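You operate a simulated robot arm through the tools that you are given. There is no shell and no other tool. Be economical: measure what you need, move in short steps, check, and stop when the job is done.

You run a simulated robot arm. Do the job below in one go: nothing can be reset, and whatever is moved stays where it is left.

TASK
Put the blue wire brush on top of the carton with a red stripe.

Only the result counts: the job must be done as asked and must still hold three seconds after the hand-in. Knocking over, shifting, dropping, spilling or breaking anything else fails it.

THE ROBOT
A 6-joint arm with a two-finger parallel gripper, fixed in place. Base frame: the origin is at the foot of the arm, x ahead of it, y to its left, z up; the work surface is at about z = 0. Lengths are in mm, angles in degrees, forces in N, time in s.
With the tool pointing down near the work surface it reaches from about 140 to 580 mm from the base axis. Its first joint turns from -66.0 to 66.0 degrees. Payload 2.1 kg.
The TCP is the grasp point between the finger pads, 30 mm short of the fingertips. In the tool frame z runs along the fingers and y along their closing line. Largest opening 94 mm; finger width 28, thickness 10; the body of the gripper, 50 by 96 mm, starts 55 mm behind the TCP.
Orientation is that of the tool frame in the base frame, as [roll, pitch, yaw] about the fixed x, y, z axes, in that order (R = Rz(yaw) Ry(pitch) Rx(roll)). With the fingers straight down and closing along the base's y, the tool's x points along the base's -x, its y along +y and its z along -z.

THE INTERFACE
- The arm moves only by the tool arm_command. Its argument "commands" is a list of rows, each a list of 3 entries, a list of its own where there are three numbers: the finger opening in mm, from 0 to 94, then the shift along the tool's x, y, z in units of 40 mm (1.0 is 40 mm), then the turn, a rotation vector about the tool's x, y, z in units of 5 degrees (1.0 is 5 degrees). In form: [[hand, [tx, ty, tz], [ax, ay, az]], ...]. A call has 1 to 8 rows; each row shifts and turns the commanded pose from where the row before left it, along the tool's axes as they then stand. A call with a number of a shift or a turn outside -1 to 1 is refused whole. Rows are played at 5 a second. More than 50 mm and 8.6 degrees between two rows, or a gripper value outside its range, and nothing of the call is played. Where a pose cannot be reached the arm comes as near as it can. A force on the tool above 40 N (or 10 N above the force at the start of the call, whichever is more), or a blocked arm, ends the call early, and 0.2 s more pass. Each finger travels about 72 mm/s and halts on what it meets, pressing with about 42 N; the grip force reading is that of the motor and also rises with nothing between the fingers. The clock runs only during rows and for 0.2 s after the last one: add rows that do not move to give the fingers time. It gives the time, the measured TCP pose, the force on the tool (base axes), the opening and the grip force at its end, in the units of the frame above (readings bear some noise).
- Cameras (640 x 400 px; columns grow to the right, rows downward): "scene" is fixed at [40.8, -357.7, 496.6]; the picture's right is [0.89, -0.46, 0.00], its down [-0.22, -0.41, -0.89] and it looks along [0.41, 0.78, -0.46] (base axes); focal length 334 px, centre (320, 200). "wrist" rides on the gripper at [76, 14, -103] in the tool frame; the picture's right is [-0.18, 0.98, 0.00], its down [-0.75, -0.14, -0.64] and it looks along [-0.63, -0.12, 0.77] (tool axes); focal length 243 px, centre (320, 200). There is no depth. A picture from a camera that has moved, and an enlarged one, comes with that camera's place and axes in the base frame and with its lens.
- capture(camera): a new picture of that camera. The clock stands still meanwhile.
- zoom(camera, box): a new picture of the part [left, top, right, bottom] of that camera's present view, enlarged. The clock stands still meanwhile.
- sign_off(): hands the job in; it is judged then, once.

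Go step by step. Nothing tells you positions but the pictures and the camera data: compare them with the known pose of the tool, close in by small moves and look again before you grip or let go. The budget is 90 turns and 42 pictures, counting those below and the enlarged ones. Unless the task says otherwise, let go and move clear before handing in, and close with one line.

The tools are called after "Request:" as name(argument=value, ...) on one line, values as JSON. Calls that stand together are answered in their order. arm_command: Moves the arm, as the interface text tells. Its arguments: {"type":"object","properties":{"commands":{"type":"array","items":{"type":"array"}}},"required":["commands"]} The other tools are called the same way: capture (camera) takes a picture; zoom (camera, box) takes an enlarged picture of a part of a camera's view; sign_off () hands the job in.

At the start:

```text
time_s: 0.0
position: [247.3, 99.3, 314.2]
tool_rot: [179.9, 0.1, -180.0]
contact_force: [0.0, 0.6, 0.4]
opening: 93.8
grasp_force: 0.1
```

scene: 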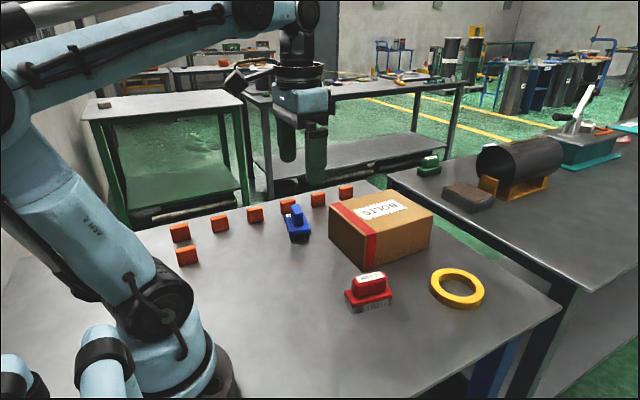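
wrist: 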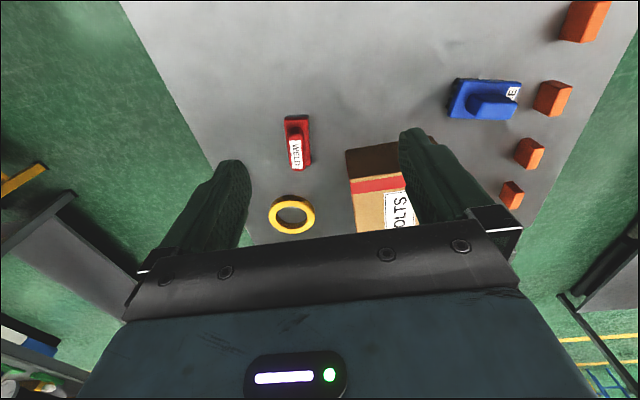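

The blue brush is at about (343, 346), and the striped carton lies further ahead and to the right. I'll zoom in on both before moving.

Request:
zoom(camera="scene", box=[260, 170, 450, 289])

Request:
zoom(camera="wrist", box=[400, 50, 560, 150])

```text
3.36 times, centred on (355, 230) of scene
camera zoom: at [40.8, -357.7, 496.6], right [0.89, -0.46, 0.0], down [-0.22, -0.41, -0.89], along [0.41, 0.78, -0.46], focal length 1123 px, centre (202, 101)
```

zoom: 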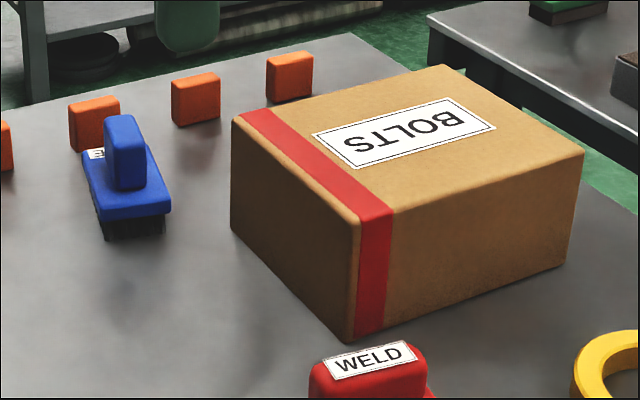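

```text
4.00 times, centred on (480, 100) of wrist
camera zoom: at [171.3, 113.0, 416.7], right [0.18, 0.98, 0.0], down [0.75, -0.14, 0.64], along [0.63, -0.12, -0.77], focal length 970 px, centre (-320, 600)
```

zoom: 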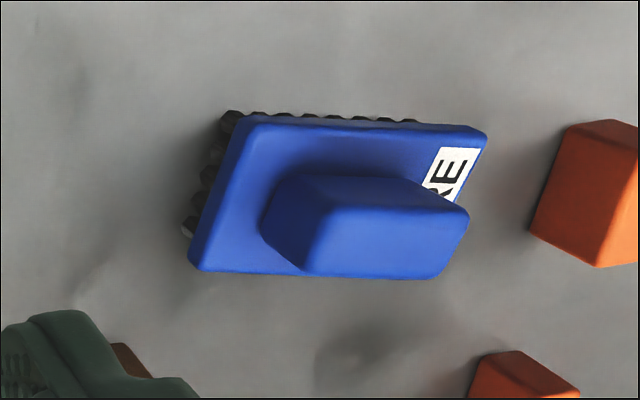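

The carton is about 100 mm high and spans x 404–600, y 125–278. The brush has a handle block on its plate, and its long axis is about 15° off base y. I'll move closer above the brush and look again.

Request:
arm_command(commands=[[94, [-0.22, 0.9, 0.2], [0, 0, 0]], [94, [-0.22, 0.9, 0.2], [0, 0, 0]], [94, [-0.22, 0.9, 0.2], [0, 0, 0]], [94, [-0.22, 0.9, 0.2], [0, 0, 0]], [94, [-0.22, 0.9, 0.2], [0, 0, 0]], [94, [-0.22, 0.9, 0.2], [0, 0, 0]], [94, [0, 0, 0], [0, 0, 0]]])

Request:
capture(camera="wrist")

Request:
capture(camera="scene")

```text
time_s: 1.6
position: [299.1, 316.9, 266.1]
tool_rot: [179.9, 0.2, 179.9]
contact_force: [-0.2, 0.0, 0.2]
opening: 94.1
grasp_force: 0.1
```

```text
37 pictures are left
camera wrist: at [222.5, 329.7, 368.3], right [0.18, 0.98, 0.0], down [0.75, -0.14, 0.64], along [0.63, -0.12, -0.77], focal length 243 px, centre (320, 200)
```

wrist: 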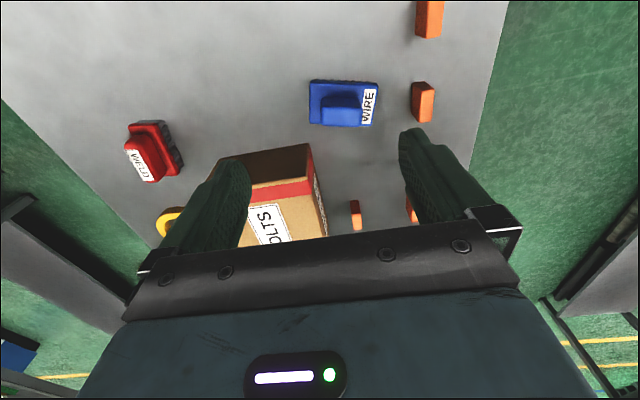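

```text
36 pictures are left
```

scene: 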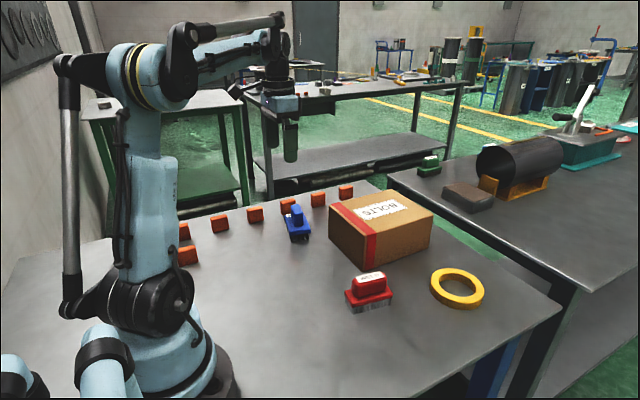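

Request:
zoom(camera="wrist", box=[290, 60, 450, 160])

```text
4.00 times, centred on (370, 110) of wrist
camera zoom: at [222.5, 329.7, 368.3], right [0.18, 0.98, 0.0], down [0.75, -0.14, 0.64], along [0.63, -0.12, -0.77], focal length 970 px, centre (120, 560)
```

zoom: 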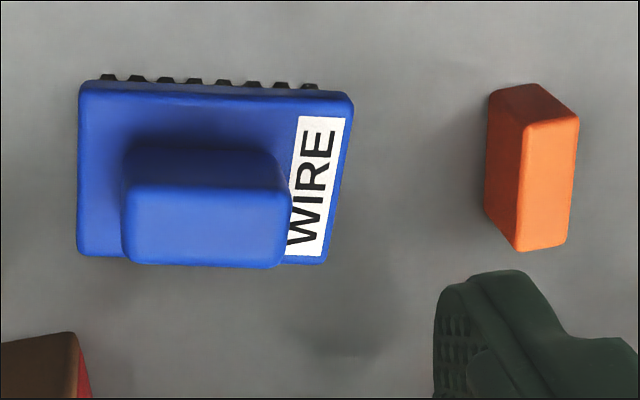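

The handle top is about 25 × 47 mm at z ≈ 75, centred near (337.5, 335). Its long axis sits about 13° off y, and the plate top is at z ≈ 35. I'll move above it, turn to match, and check.

Request:
arm_command(commands=[[94, [-0.24, 0.113, 0.8], [0, 0, 0]], [94, [-0.24, 0.113, 0.8], [0, 0, 0]], [94, [-0.24, 0.113, 0.8], [0, 0, 0]], [94, [-0.24, 0.113, 0.8], [0, 0, 0]], [94, [0, 0, 0], [0, 0, 0.87]], [94, [0, 0, 0], [0, 0, 0.87]], [94, [0, 0, 0], [0, 0, 0.86]], [94, [0, 0, 0], [0, 0, 0]]])

Request:
capture(camera="wrist")

Request:
zoom(camera="scene", box=[230, 120, 390, 260])

```text
time_s: 3.4
position: [339.5, 333.4, 138.6]
tool_rot: [179.9, 0.1, 166.9]
contact_force: [-0.1, -1.0, -0.1]
opening: 94.1
grasp_force: 0.1
```

```text
34 pictures are left
camera wrist: at [268.1, 364.1, 241.4], right [0.4, 0.92, 0.0], down [0.7, -0.31, 0.64], along [0.59, -0.26, -0.77], focal length 243 px, centre (320, 200)
```

wrist: 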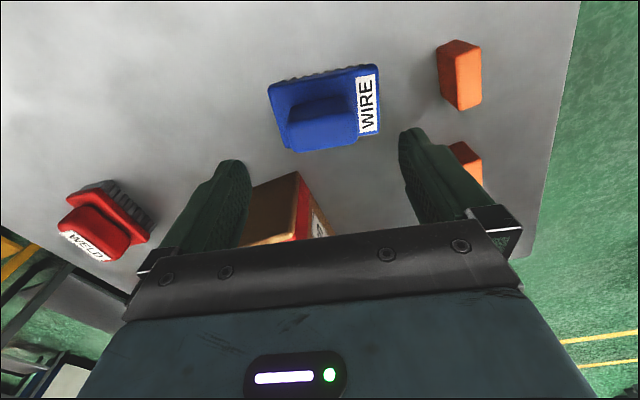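

```text
2.86 times, centred on (310, 190) of scene
camera zoom: at [40.8, -357.7, 496.6], right [0.89, -0.46, 0.0], down [-0.22, -0.41, -0.89], along [0.41, 0.78, -0.46], focal length 955 px, centre (349, 229)
```

zoom: 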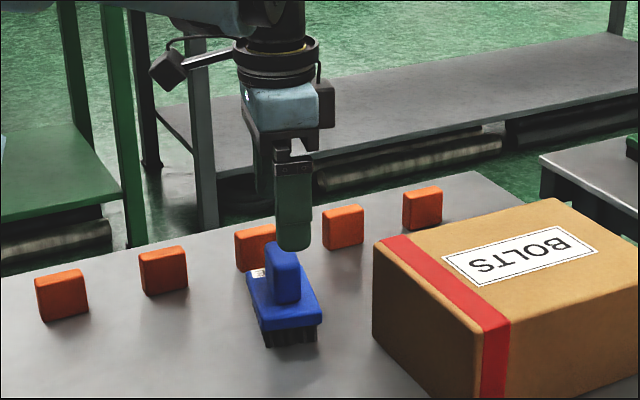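

Request:
zoom(camera="wrist", box=[250, 55, 410, 155])

```text
4.00 times, centred on (330, 105) of wrist
camera zoom: at [268.1, 364.1, 241.4], right [0.4, 0.92, 0.0], down [0.7, -0.31, 0.64], along [0.59, -0.26, -0.77], focal length 970 px, centre (280, 580)
```

zoom: 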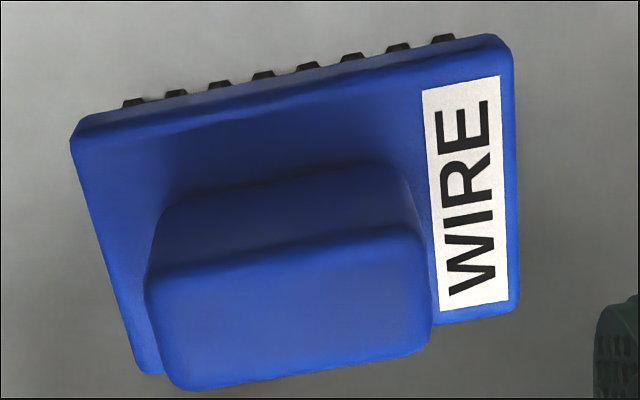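

The handle sits within about 1.5 mm of the tool axis and is well aligned. I'll go straight down to TCP z ≈ 71 with the fingers open, then close.

Request:
arm_command(commands=[[94, [0.02, 0.035, 0.5], [0, 0, 0]], [94, [0, 0, 0.5], [0, 0, 0]], [94, [0, 0, 0.4], [0, 0, 0]], [94, [0, 0, 0.28], [0, 0, 0]], [94, [0, 0, 0], [0, 0, 0]]])

Request:
zoom(camera="scene", box=[230, 120, 390, 260])

```text
time_s: 4.6
position: [339.9, 334.9, 70.1]
tool_rot: [179.9, 0.1, 167.0]
contact_force: [-0.1, -0.7, 0.4]
opening: 93.9
grasp_force: 0.1
```

```text
2.86 times, centred on (310, 190) of scene
camera zoom: at [40.8, -357.7, 496.6], right [0.89, -0.46, 0.0], down [-0.22, -0.41, -0.89], along [0.41, 0.78, -0.46], focal length 955 px, centre (349, 229)
```

zoom: 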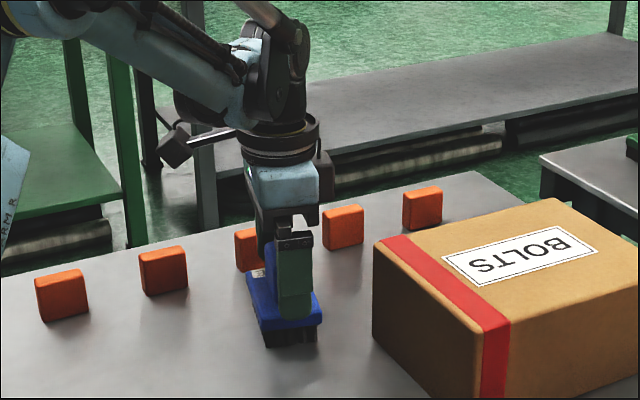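

The fingers straddle the handle with their tips above the plate and nothing is touching. I'll close now.

Request:
arm_command(commands=[[40, [0, 0, 0], [0, 0, 0]], [30, [0, 0, 0], [0, 0, 0]], [30, [0, 0, 0], [0, 0, 0]], [30, [0, 0, 0], [0, 0, 0]], [30, [0, 0, 0], [0, 0, 0]]])

```text
time_s: 5.8
position: [339.3, 334.9, 70.2]
tool_rot: [180.0, 0.1, 166.9]
contact_force: [0.7, 0.3, -0.7]
opening: 55.6
grasp_force: 42.4
```

The grip is firm at 55.6 mm opening. I'll lift slowly and check.

Request:
arm_command(commands=[[30, [0, 0, -0.25], [0, 0, 0]], [30, [0, 0, -0.5], [0, 0, 0]], [30, [0, 0, -0.7], [0, 0, 0]], [30, [0, 0, -0.8], [0, 0, 0]], [30, [0, 0, -0.8], [0, 0, 0]], [30, [0, 0, -0.8], [0, 0, 0]], [30, [0, 0, -0.3], [0, 0, 0]], [30, [0, 0, 0], [0, 0, 0]]])

Request:
capture(camera="scene")

```text
time_s: 7.6
position: [336.4, 335.3, 236.5]
tool_rot: [179.8, 0.1, 167.0]
contact_force: [0.1, 0.2, -1.5]
opening: 55.9
grasp_force: 42.1
```

```text
30 pictures are left
```

scene: 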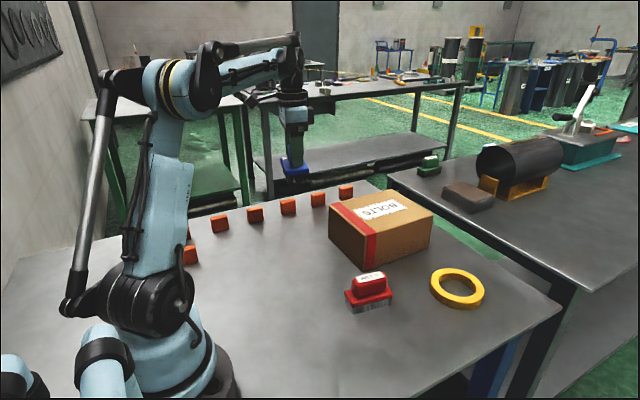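

The brush is held level, with its underside about 66 mm above the carton's top. I'll square it up and carry it over the carton to about (485, 204).

Request:
arm_command(commands=[[30, [0, 0, 0], [0, 0, -0.87]], [30, [0, 0, 0], [0, 0, -0.87]], [30, [0, 0, 0], [0, 0, -0.86]], [30, [-0.6, -0.53, 0], [0, 0, 0]], [30, [-0.75, -0.65, 0], [0, 0, 0]], [30, [-0.75, -0.65, 0], [0, 0, 0]], [30, [-0.75, -0.65, 0], [0, 0, 0]], [30, [-0.75, -0.65, 0], [0, 0, 0]]])

Request:
arm_command(commands=[[30, [0, 0, 0], [0, 0, 0]], [30, [0, 0, 0], [0, 0, 0]]])

Request:
capture(camera="scene")

Request:
capture(camera="wrist")

```text
time_s: 9.4
position: [486.9, 211.2, 236.8]
tool_rot: [179.9, 0.1, 180.0]
contact_force: [-1.5, 0.6, -1.2]
opening: 55.9
grasp_force: 41.9
```

```text
time_s: 10.0
position: [485.7, 212.2, 236.0]
tool_rot: [179.9, 0.1, 180.0]
contact_force: [-0.6, 1.0, -1.3]
opening: 55.6
grasp_force: 42.0
```

```text
29 pictures are left
```

scene: 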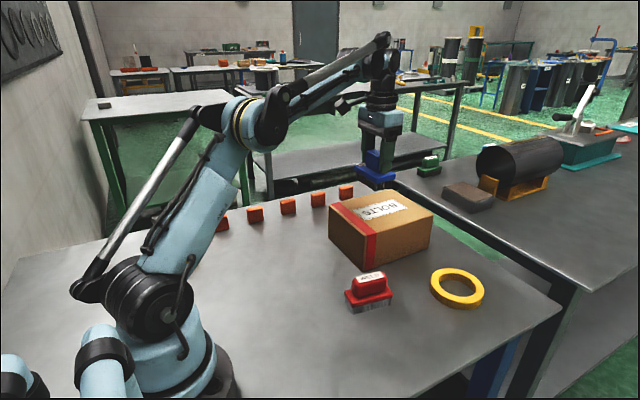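

```text
28 pictures are left
camera wrist: at [408.9, 224.9, 339.6], right [0.18, 0.98, 0.0], down [0.75, -0.14, 0.64], along [0.63, -0.12, -0.77], focal length 243 px, centre (320, 200)
```

wrist: 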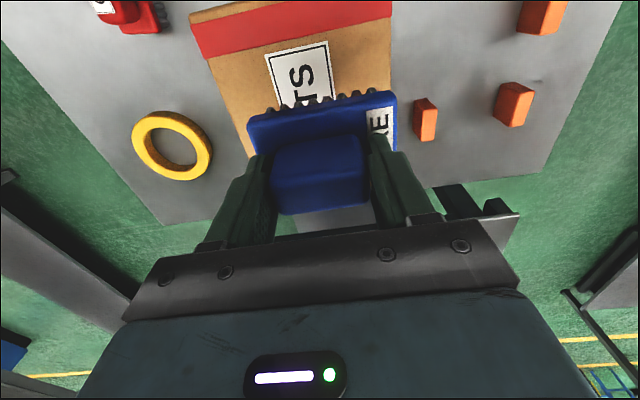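

The carton edges check out from the wrist view as well (y 121–276). I'll nudge towards y ≈ 202 and descend close to the top.

Request:
arm_command(commands=[[30, [0, -0.25, 0.3], [0, 0, 0]], [30, [0, 0, 0.5], [0, 0, 0]], [30, [0, 0, 0.4], [0, 0, 0]], [30, [0, 0, 0.2], [0, 0, 0]], [30, [0, 0, 0], [0, 0, 0]]])

Request:
zoom(camera="scene", box=[310, 130, 450, 270])

```text
time_s: 11.2
position: [482.1, 201.5, 181.7]
tool_rot: [179.9, 0.1, -180.0]
contact_force: [0.3, 0.0, -0.5]
opening: 55.7
grasp_force: 42.5
```

```text
2.86 times, centred on (380, 200) of scene
camera zoom: at [40.8, -357.7, 496.6], right [0.89, -0.46, 0.0], down [-0.22, -0.41, -0.89], along [0.41, 0.78, -0.46], focal length 955 px, centre (149, 200)
```

zoom: 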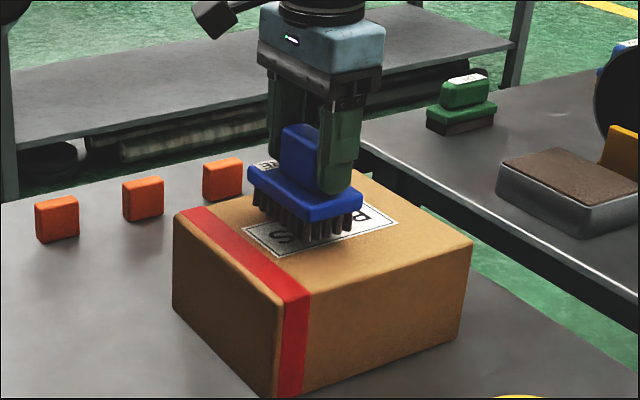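

It is over the middle of the carton, about 10 mm above it. I'll lower in small steps and watch the force.

Request:
arm_command(commands=[[30, [0, 0, 0.08], [0, 0, 0]], [30, [0, 0, 0.08], [0, 0, 0]], [30, [0, 0, 0.04], [0, 0, 0]], [30, [0, 0, 0], [0, 0, 0]]])

Request:
arm_command(commands=[[30, [0, 0, 0.03], [0, 0, 0]], [30, [0, 0, 0], [0, 0, 0]]])

```text
time_s: 12.2
position: [484.3, 200.0, 173.4]
tool_rot: [179.9, 0.1, -179.9]
contact_force: [-0.1, -0.5, -2.0]
opening: 56.1
grasp_force: 42.1
```

```text
time_s: 12.8
position: [483.4, 199.5, 173.3]
tool_rot: [179.9, 0.0, -180.0]
contact_force: [-0.4, 0.2, -1.5]
opening: 56.2
grasp_force: 42.1
```

Request:
arm_command(commands=[[30, [0, 0, 0.03], [0, 0, 0]], [30, [0, 0, 0], [0, 0, 0]]])

Request:
arm_command(commands=[[30, [0, 0, 0.03], [0, 0, 0]], [30, [0, 0, 0], [0, 0, 0]]])

Request:
zoom(camera="scene", box=[350, 170, 410, 220])

```text
time_s: 13.4
position: [482.8, 199.8, 170.4]
tool_rot: [179.8, 0.1, 180.0]
contact_force: [0.0, 0.3, -0.8]
opening: 55.5
grasp_force: 42.0
```

```text
time_s: 14.0
position: [481.9, 198.9, 170.5]
tool_rot: [179.9, 0.0, -179.9]
contact_force: [-0.3, 0.2, -2.0]
opening: 55.9
grasp_force: 42.3
```

```text
8.00 times, centred on (380, 195) of scene
camera zoom: at [40.8, -357.7, 496.6], right [0.89, -0.46, 0.0], down [-0.22, -0.41, -0.89], along [0.41, 0.78, -0.46], focal length 2673 px, centre (-160, 240)
```

zoom: 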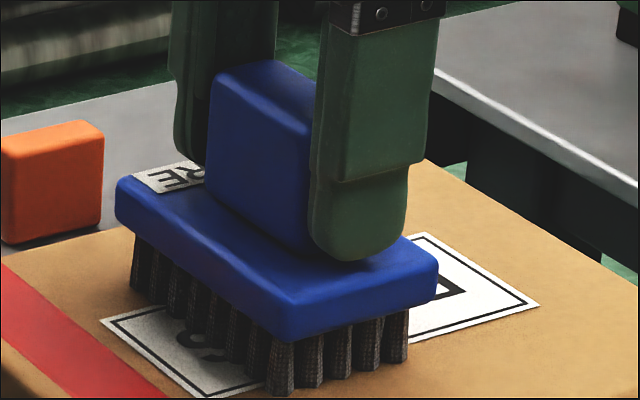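

The bristles look nearly down, but the force shows no support yet, so I'll keep going in 1 mm steps.

Request:
arm_command(commands=[[30, [0, 0, 0.025], [0, 0, 0]], [30, [0, 0, 0], [0, 0, 0]]])

Request:
arm_command(commands=[[30, [0, 0, 0.025], [0, 0, 0]], [30, [0, 0, 0], [0, 0, 0]]])

```text
time_s: 14.6
position: [482.1, 200.5, 169.5]
tool_rot: [180.0, 0.2, -179.9]
contact_force: [-0.5, 3.1, 29.2]
opening: 55.6
grasp_force: 42.0
```

```text
time_s: 15.0
position: [482.2, 199.6, 170.0]
tool_rot: [179.8, 0.3, 179.9]
contact_force: [0.3, 0.0, 6.0]
opening: 55.7
grasp_force: 42.0
stopped in row 1: the force on the tool passed its limit (the readings are from after the stop); the commanded pose is now the measured one
```

Contact is made and the brush rests on the carton with a light 6 N. I'll open the fingers in place.

Request:
arm_command(commands=[[62, [0, 0, 0], [0, 0, 0]], [75, [0, 0, 0], [0, 0, 0]], [92, [0, 0, 0], [0, 0, 0]], [92, [0, 0, 0], [0, 0, 0]], [92, [0, 0, 0], [0, 0, 0]]])

Request:
zoom(camera="scene", box=[310, 130, 450, 270])

```text
time_s: 16.2
position: [482.4, 199.8, 169.6]
tool_rot: [179.9, 0.1, -180.0]
contact_force: [-0.7, 0.5, -0.1]
opening: 92.2
grasp_force: 0.1
```

```text
2.86 times, centred on (380, 200) of scene
camera zoom: at [40.8, -357.7, 496.6], right [0.89, -0.46, 0.0], down [-0.22, -0.41, -0.89], along [0.41, 0.78, -0.46], focal length 955 px, centre (149, 200)
```

zoom: 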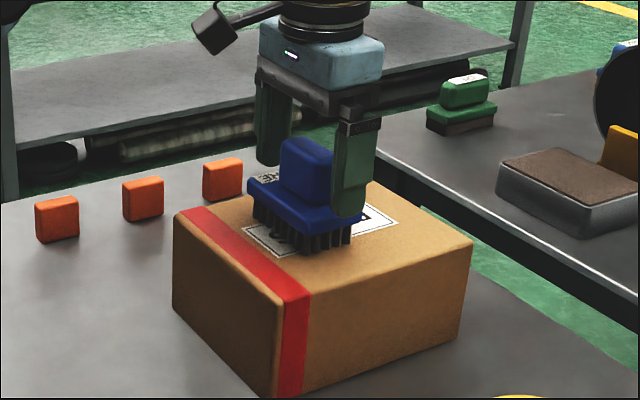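

The brush is free and stands on the carton. I'll withdraw straight up.

Request:
arm_command(commands=[[92, [0, 0, -0.4], [0, 0, 0]], [92, [0, 0, -0.8], [0, 0, 0]], [92, [0, 0, -0.8], [0, 0, 0]], [92, [0, 0, -0.6], [0, 0, 0]], [92, [0.6, 0, -0.3], [0, 0, 0]], [92, [0.6, 0, 0], [0, 0, 0]], [92, [0, 0, 0], [0, 0, 0]]])

Request:
capture(camera="scene")

```text
time_s: 17.8
position: [433.4, 199.3, 286.6]
tool_rot: [179.9, 0.1, 180.0]
contact_force: [-0.8, -0.1, 0.0]
opening: 92.1
grasp_force: 0.0
```

```text
24 pictures are left
```

scene: 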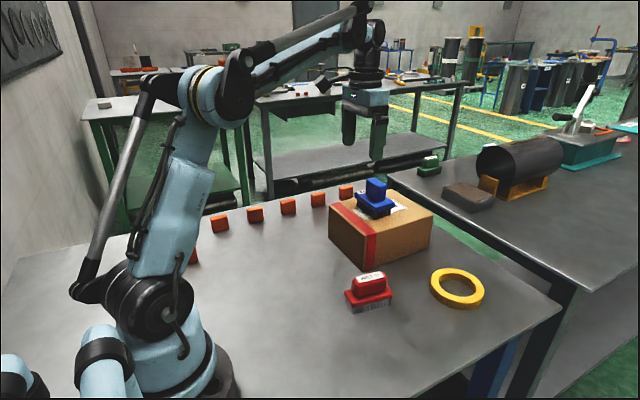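

The brush stands on top of the carton, the arm is clear, and the other items in view have not moved. I'm handing in.

Request:
sign_off()

```text
The job is handed in.
```

The blue wire brush is standing on top of the red-striped carton; I let go, moved the arm clear and handed the job in.
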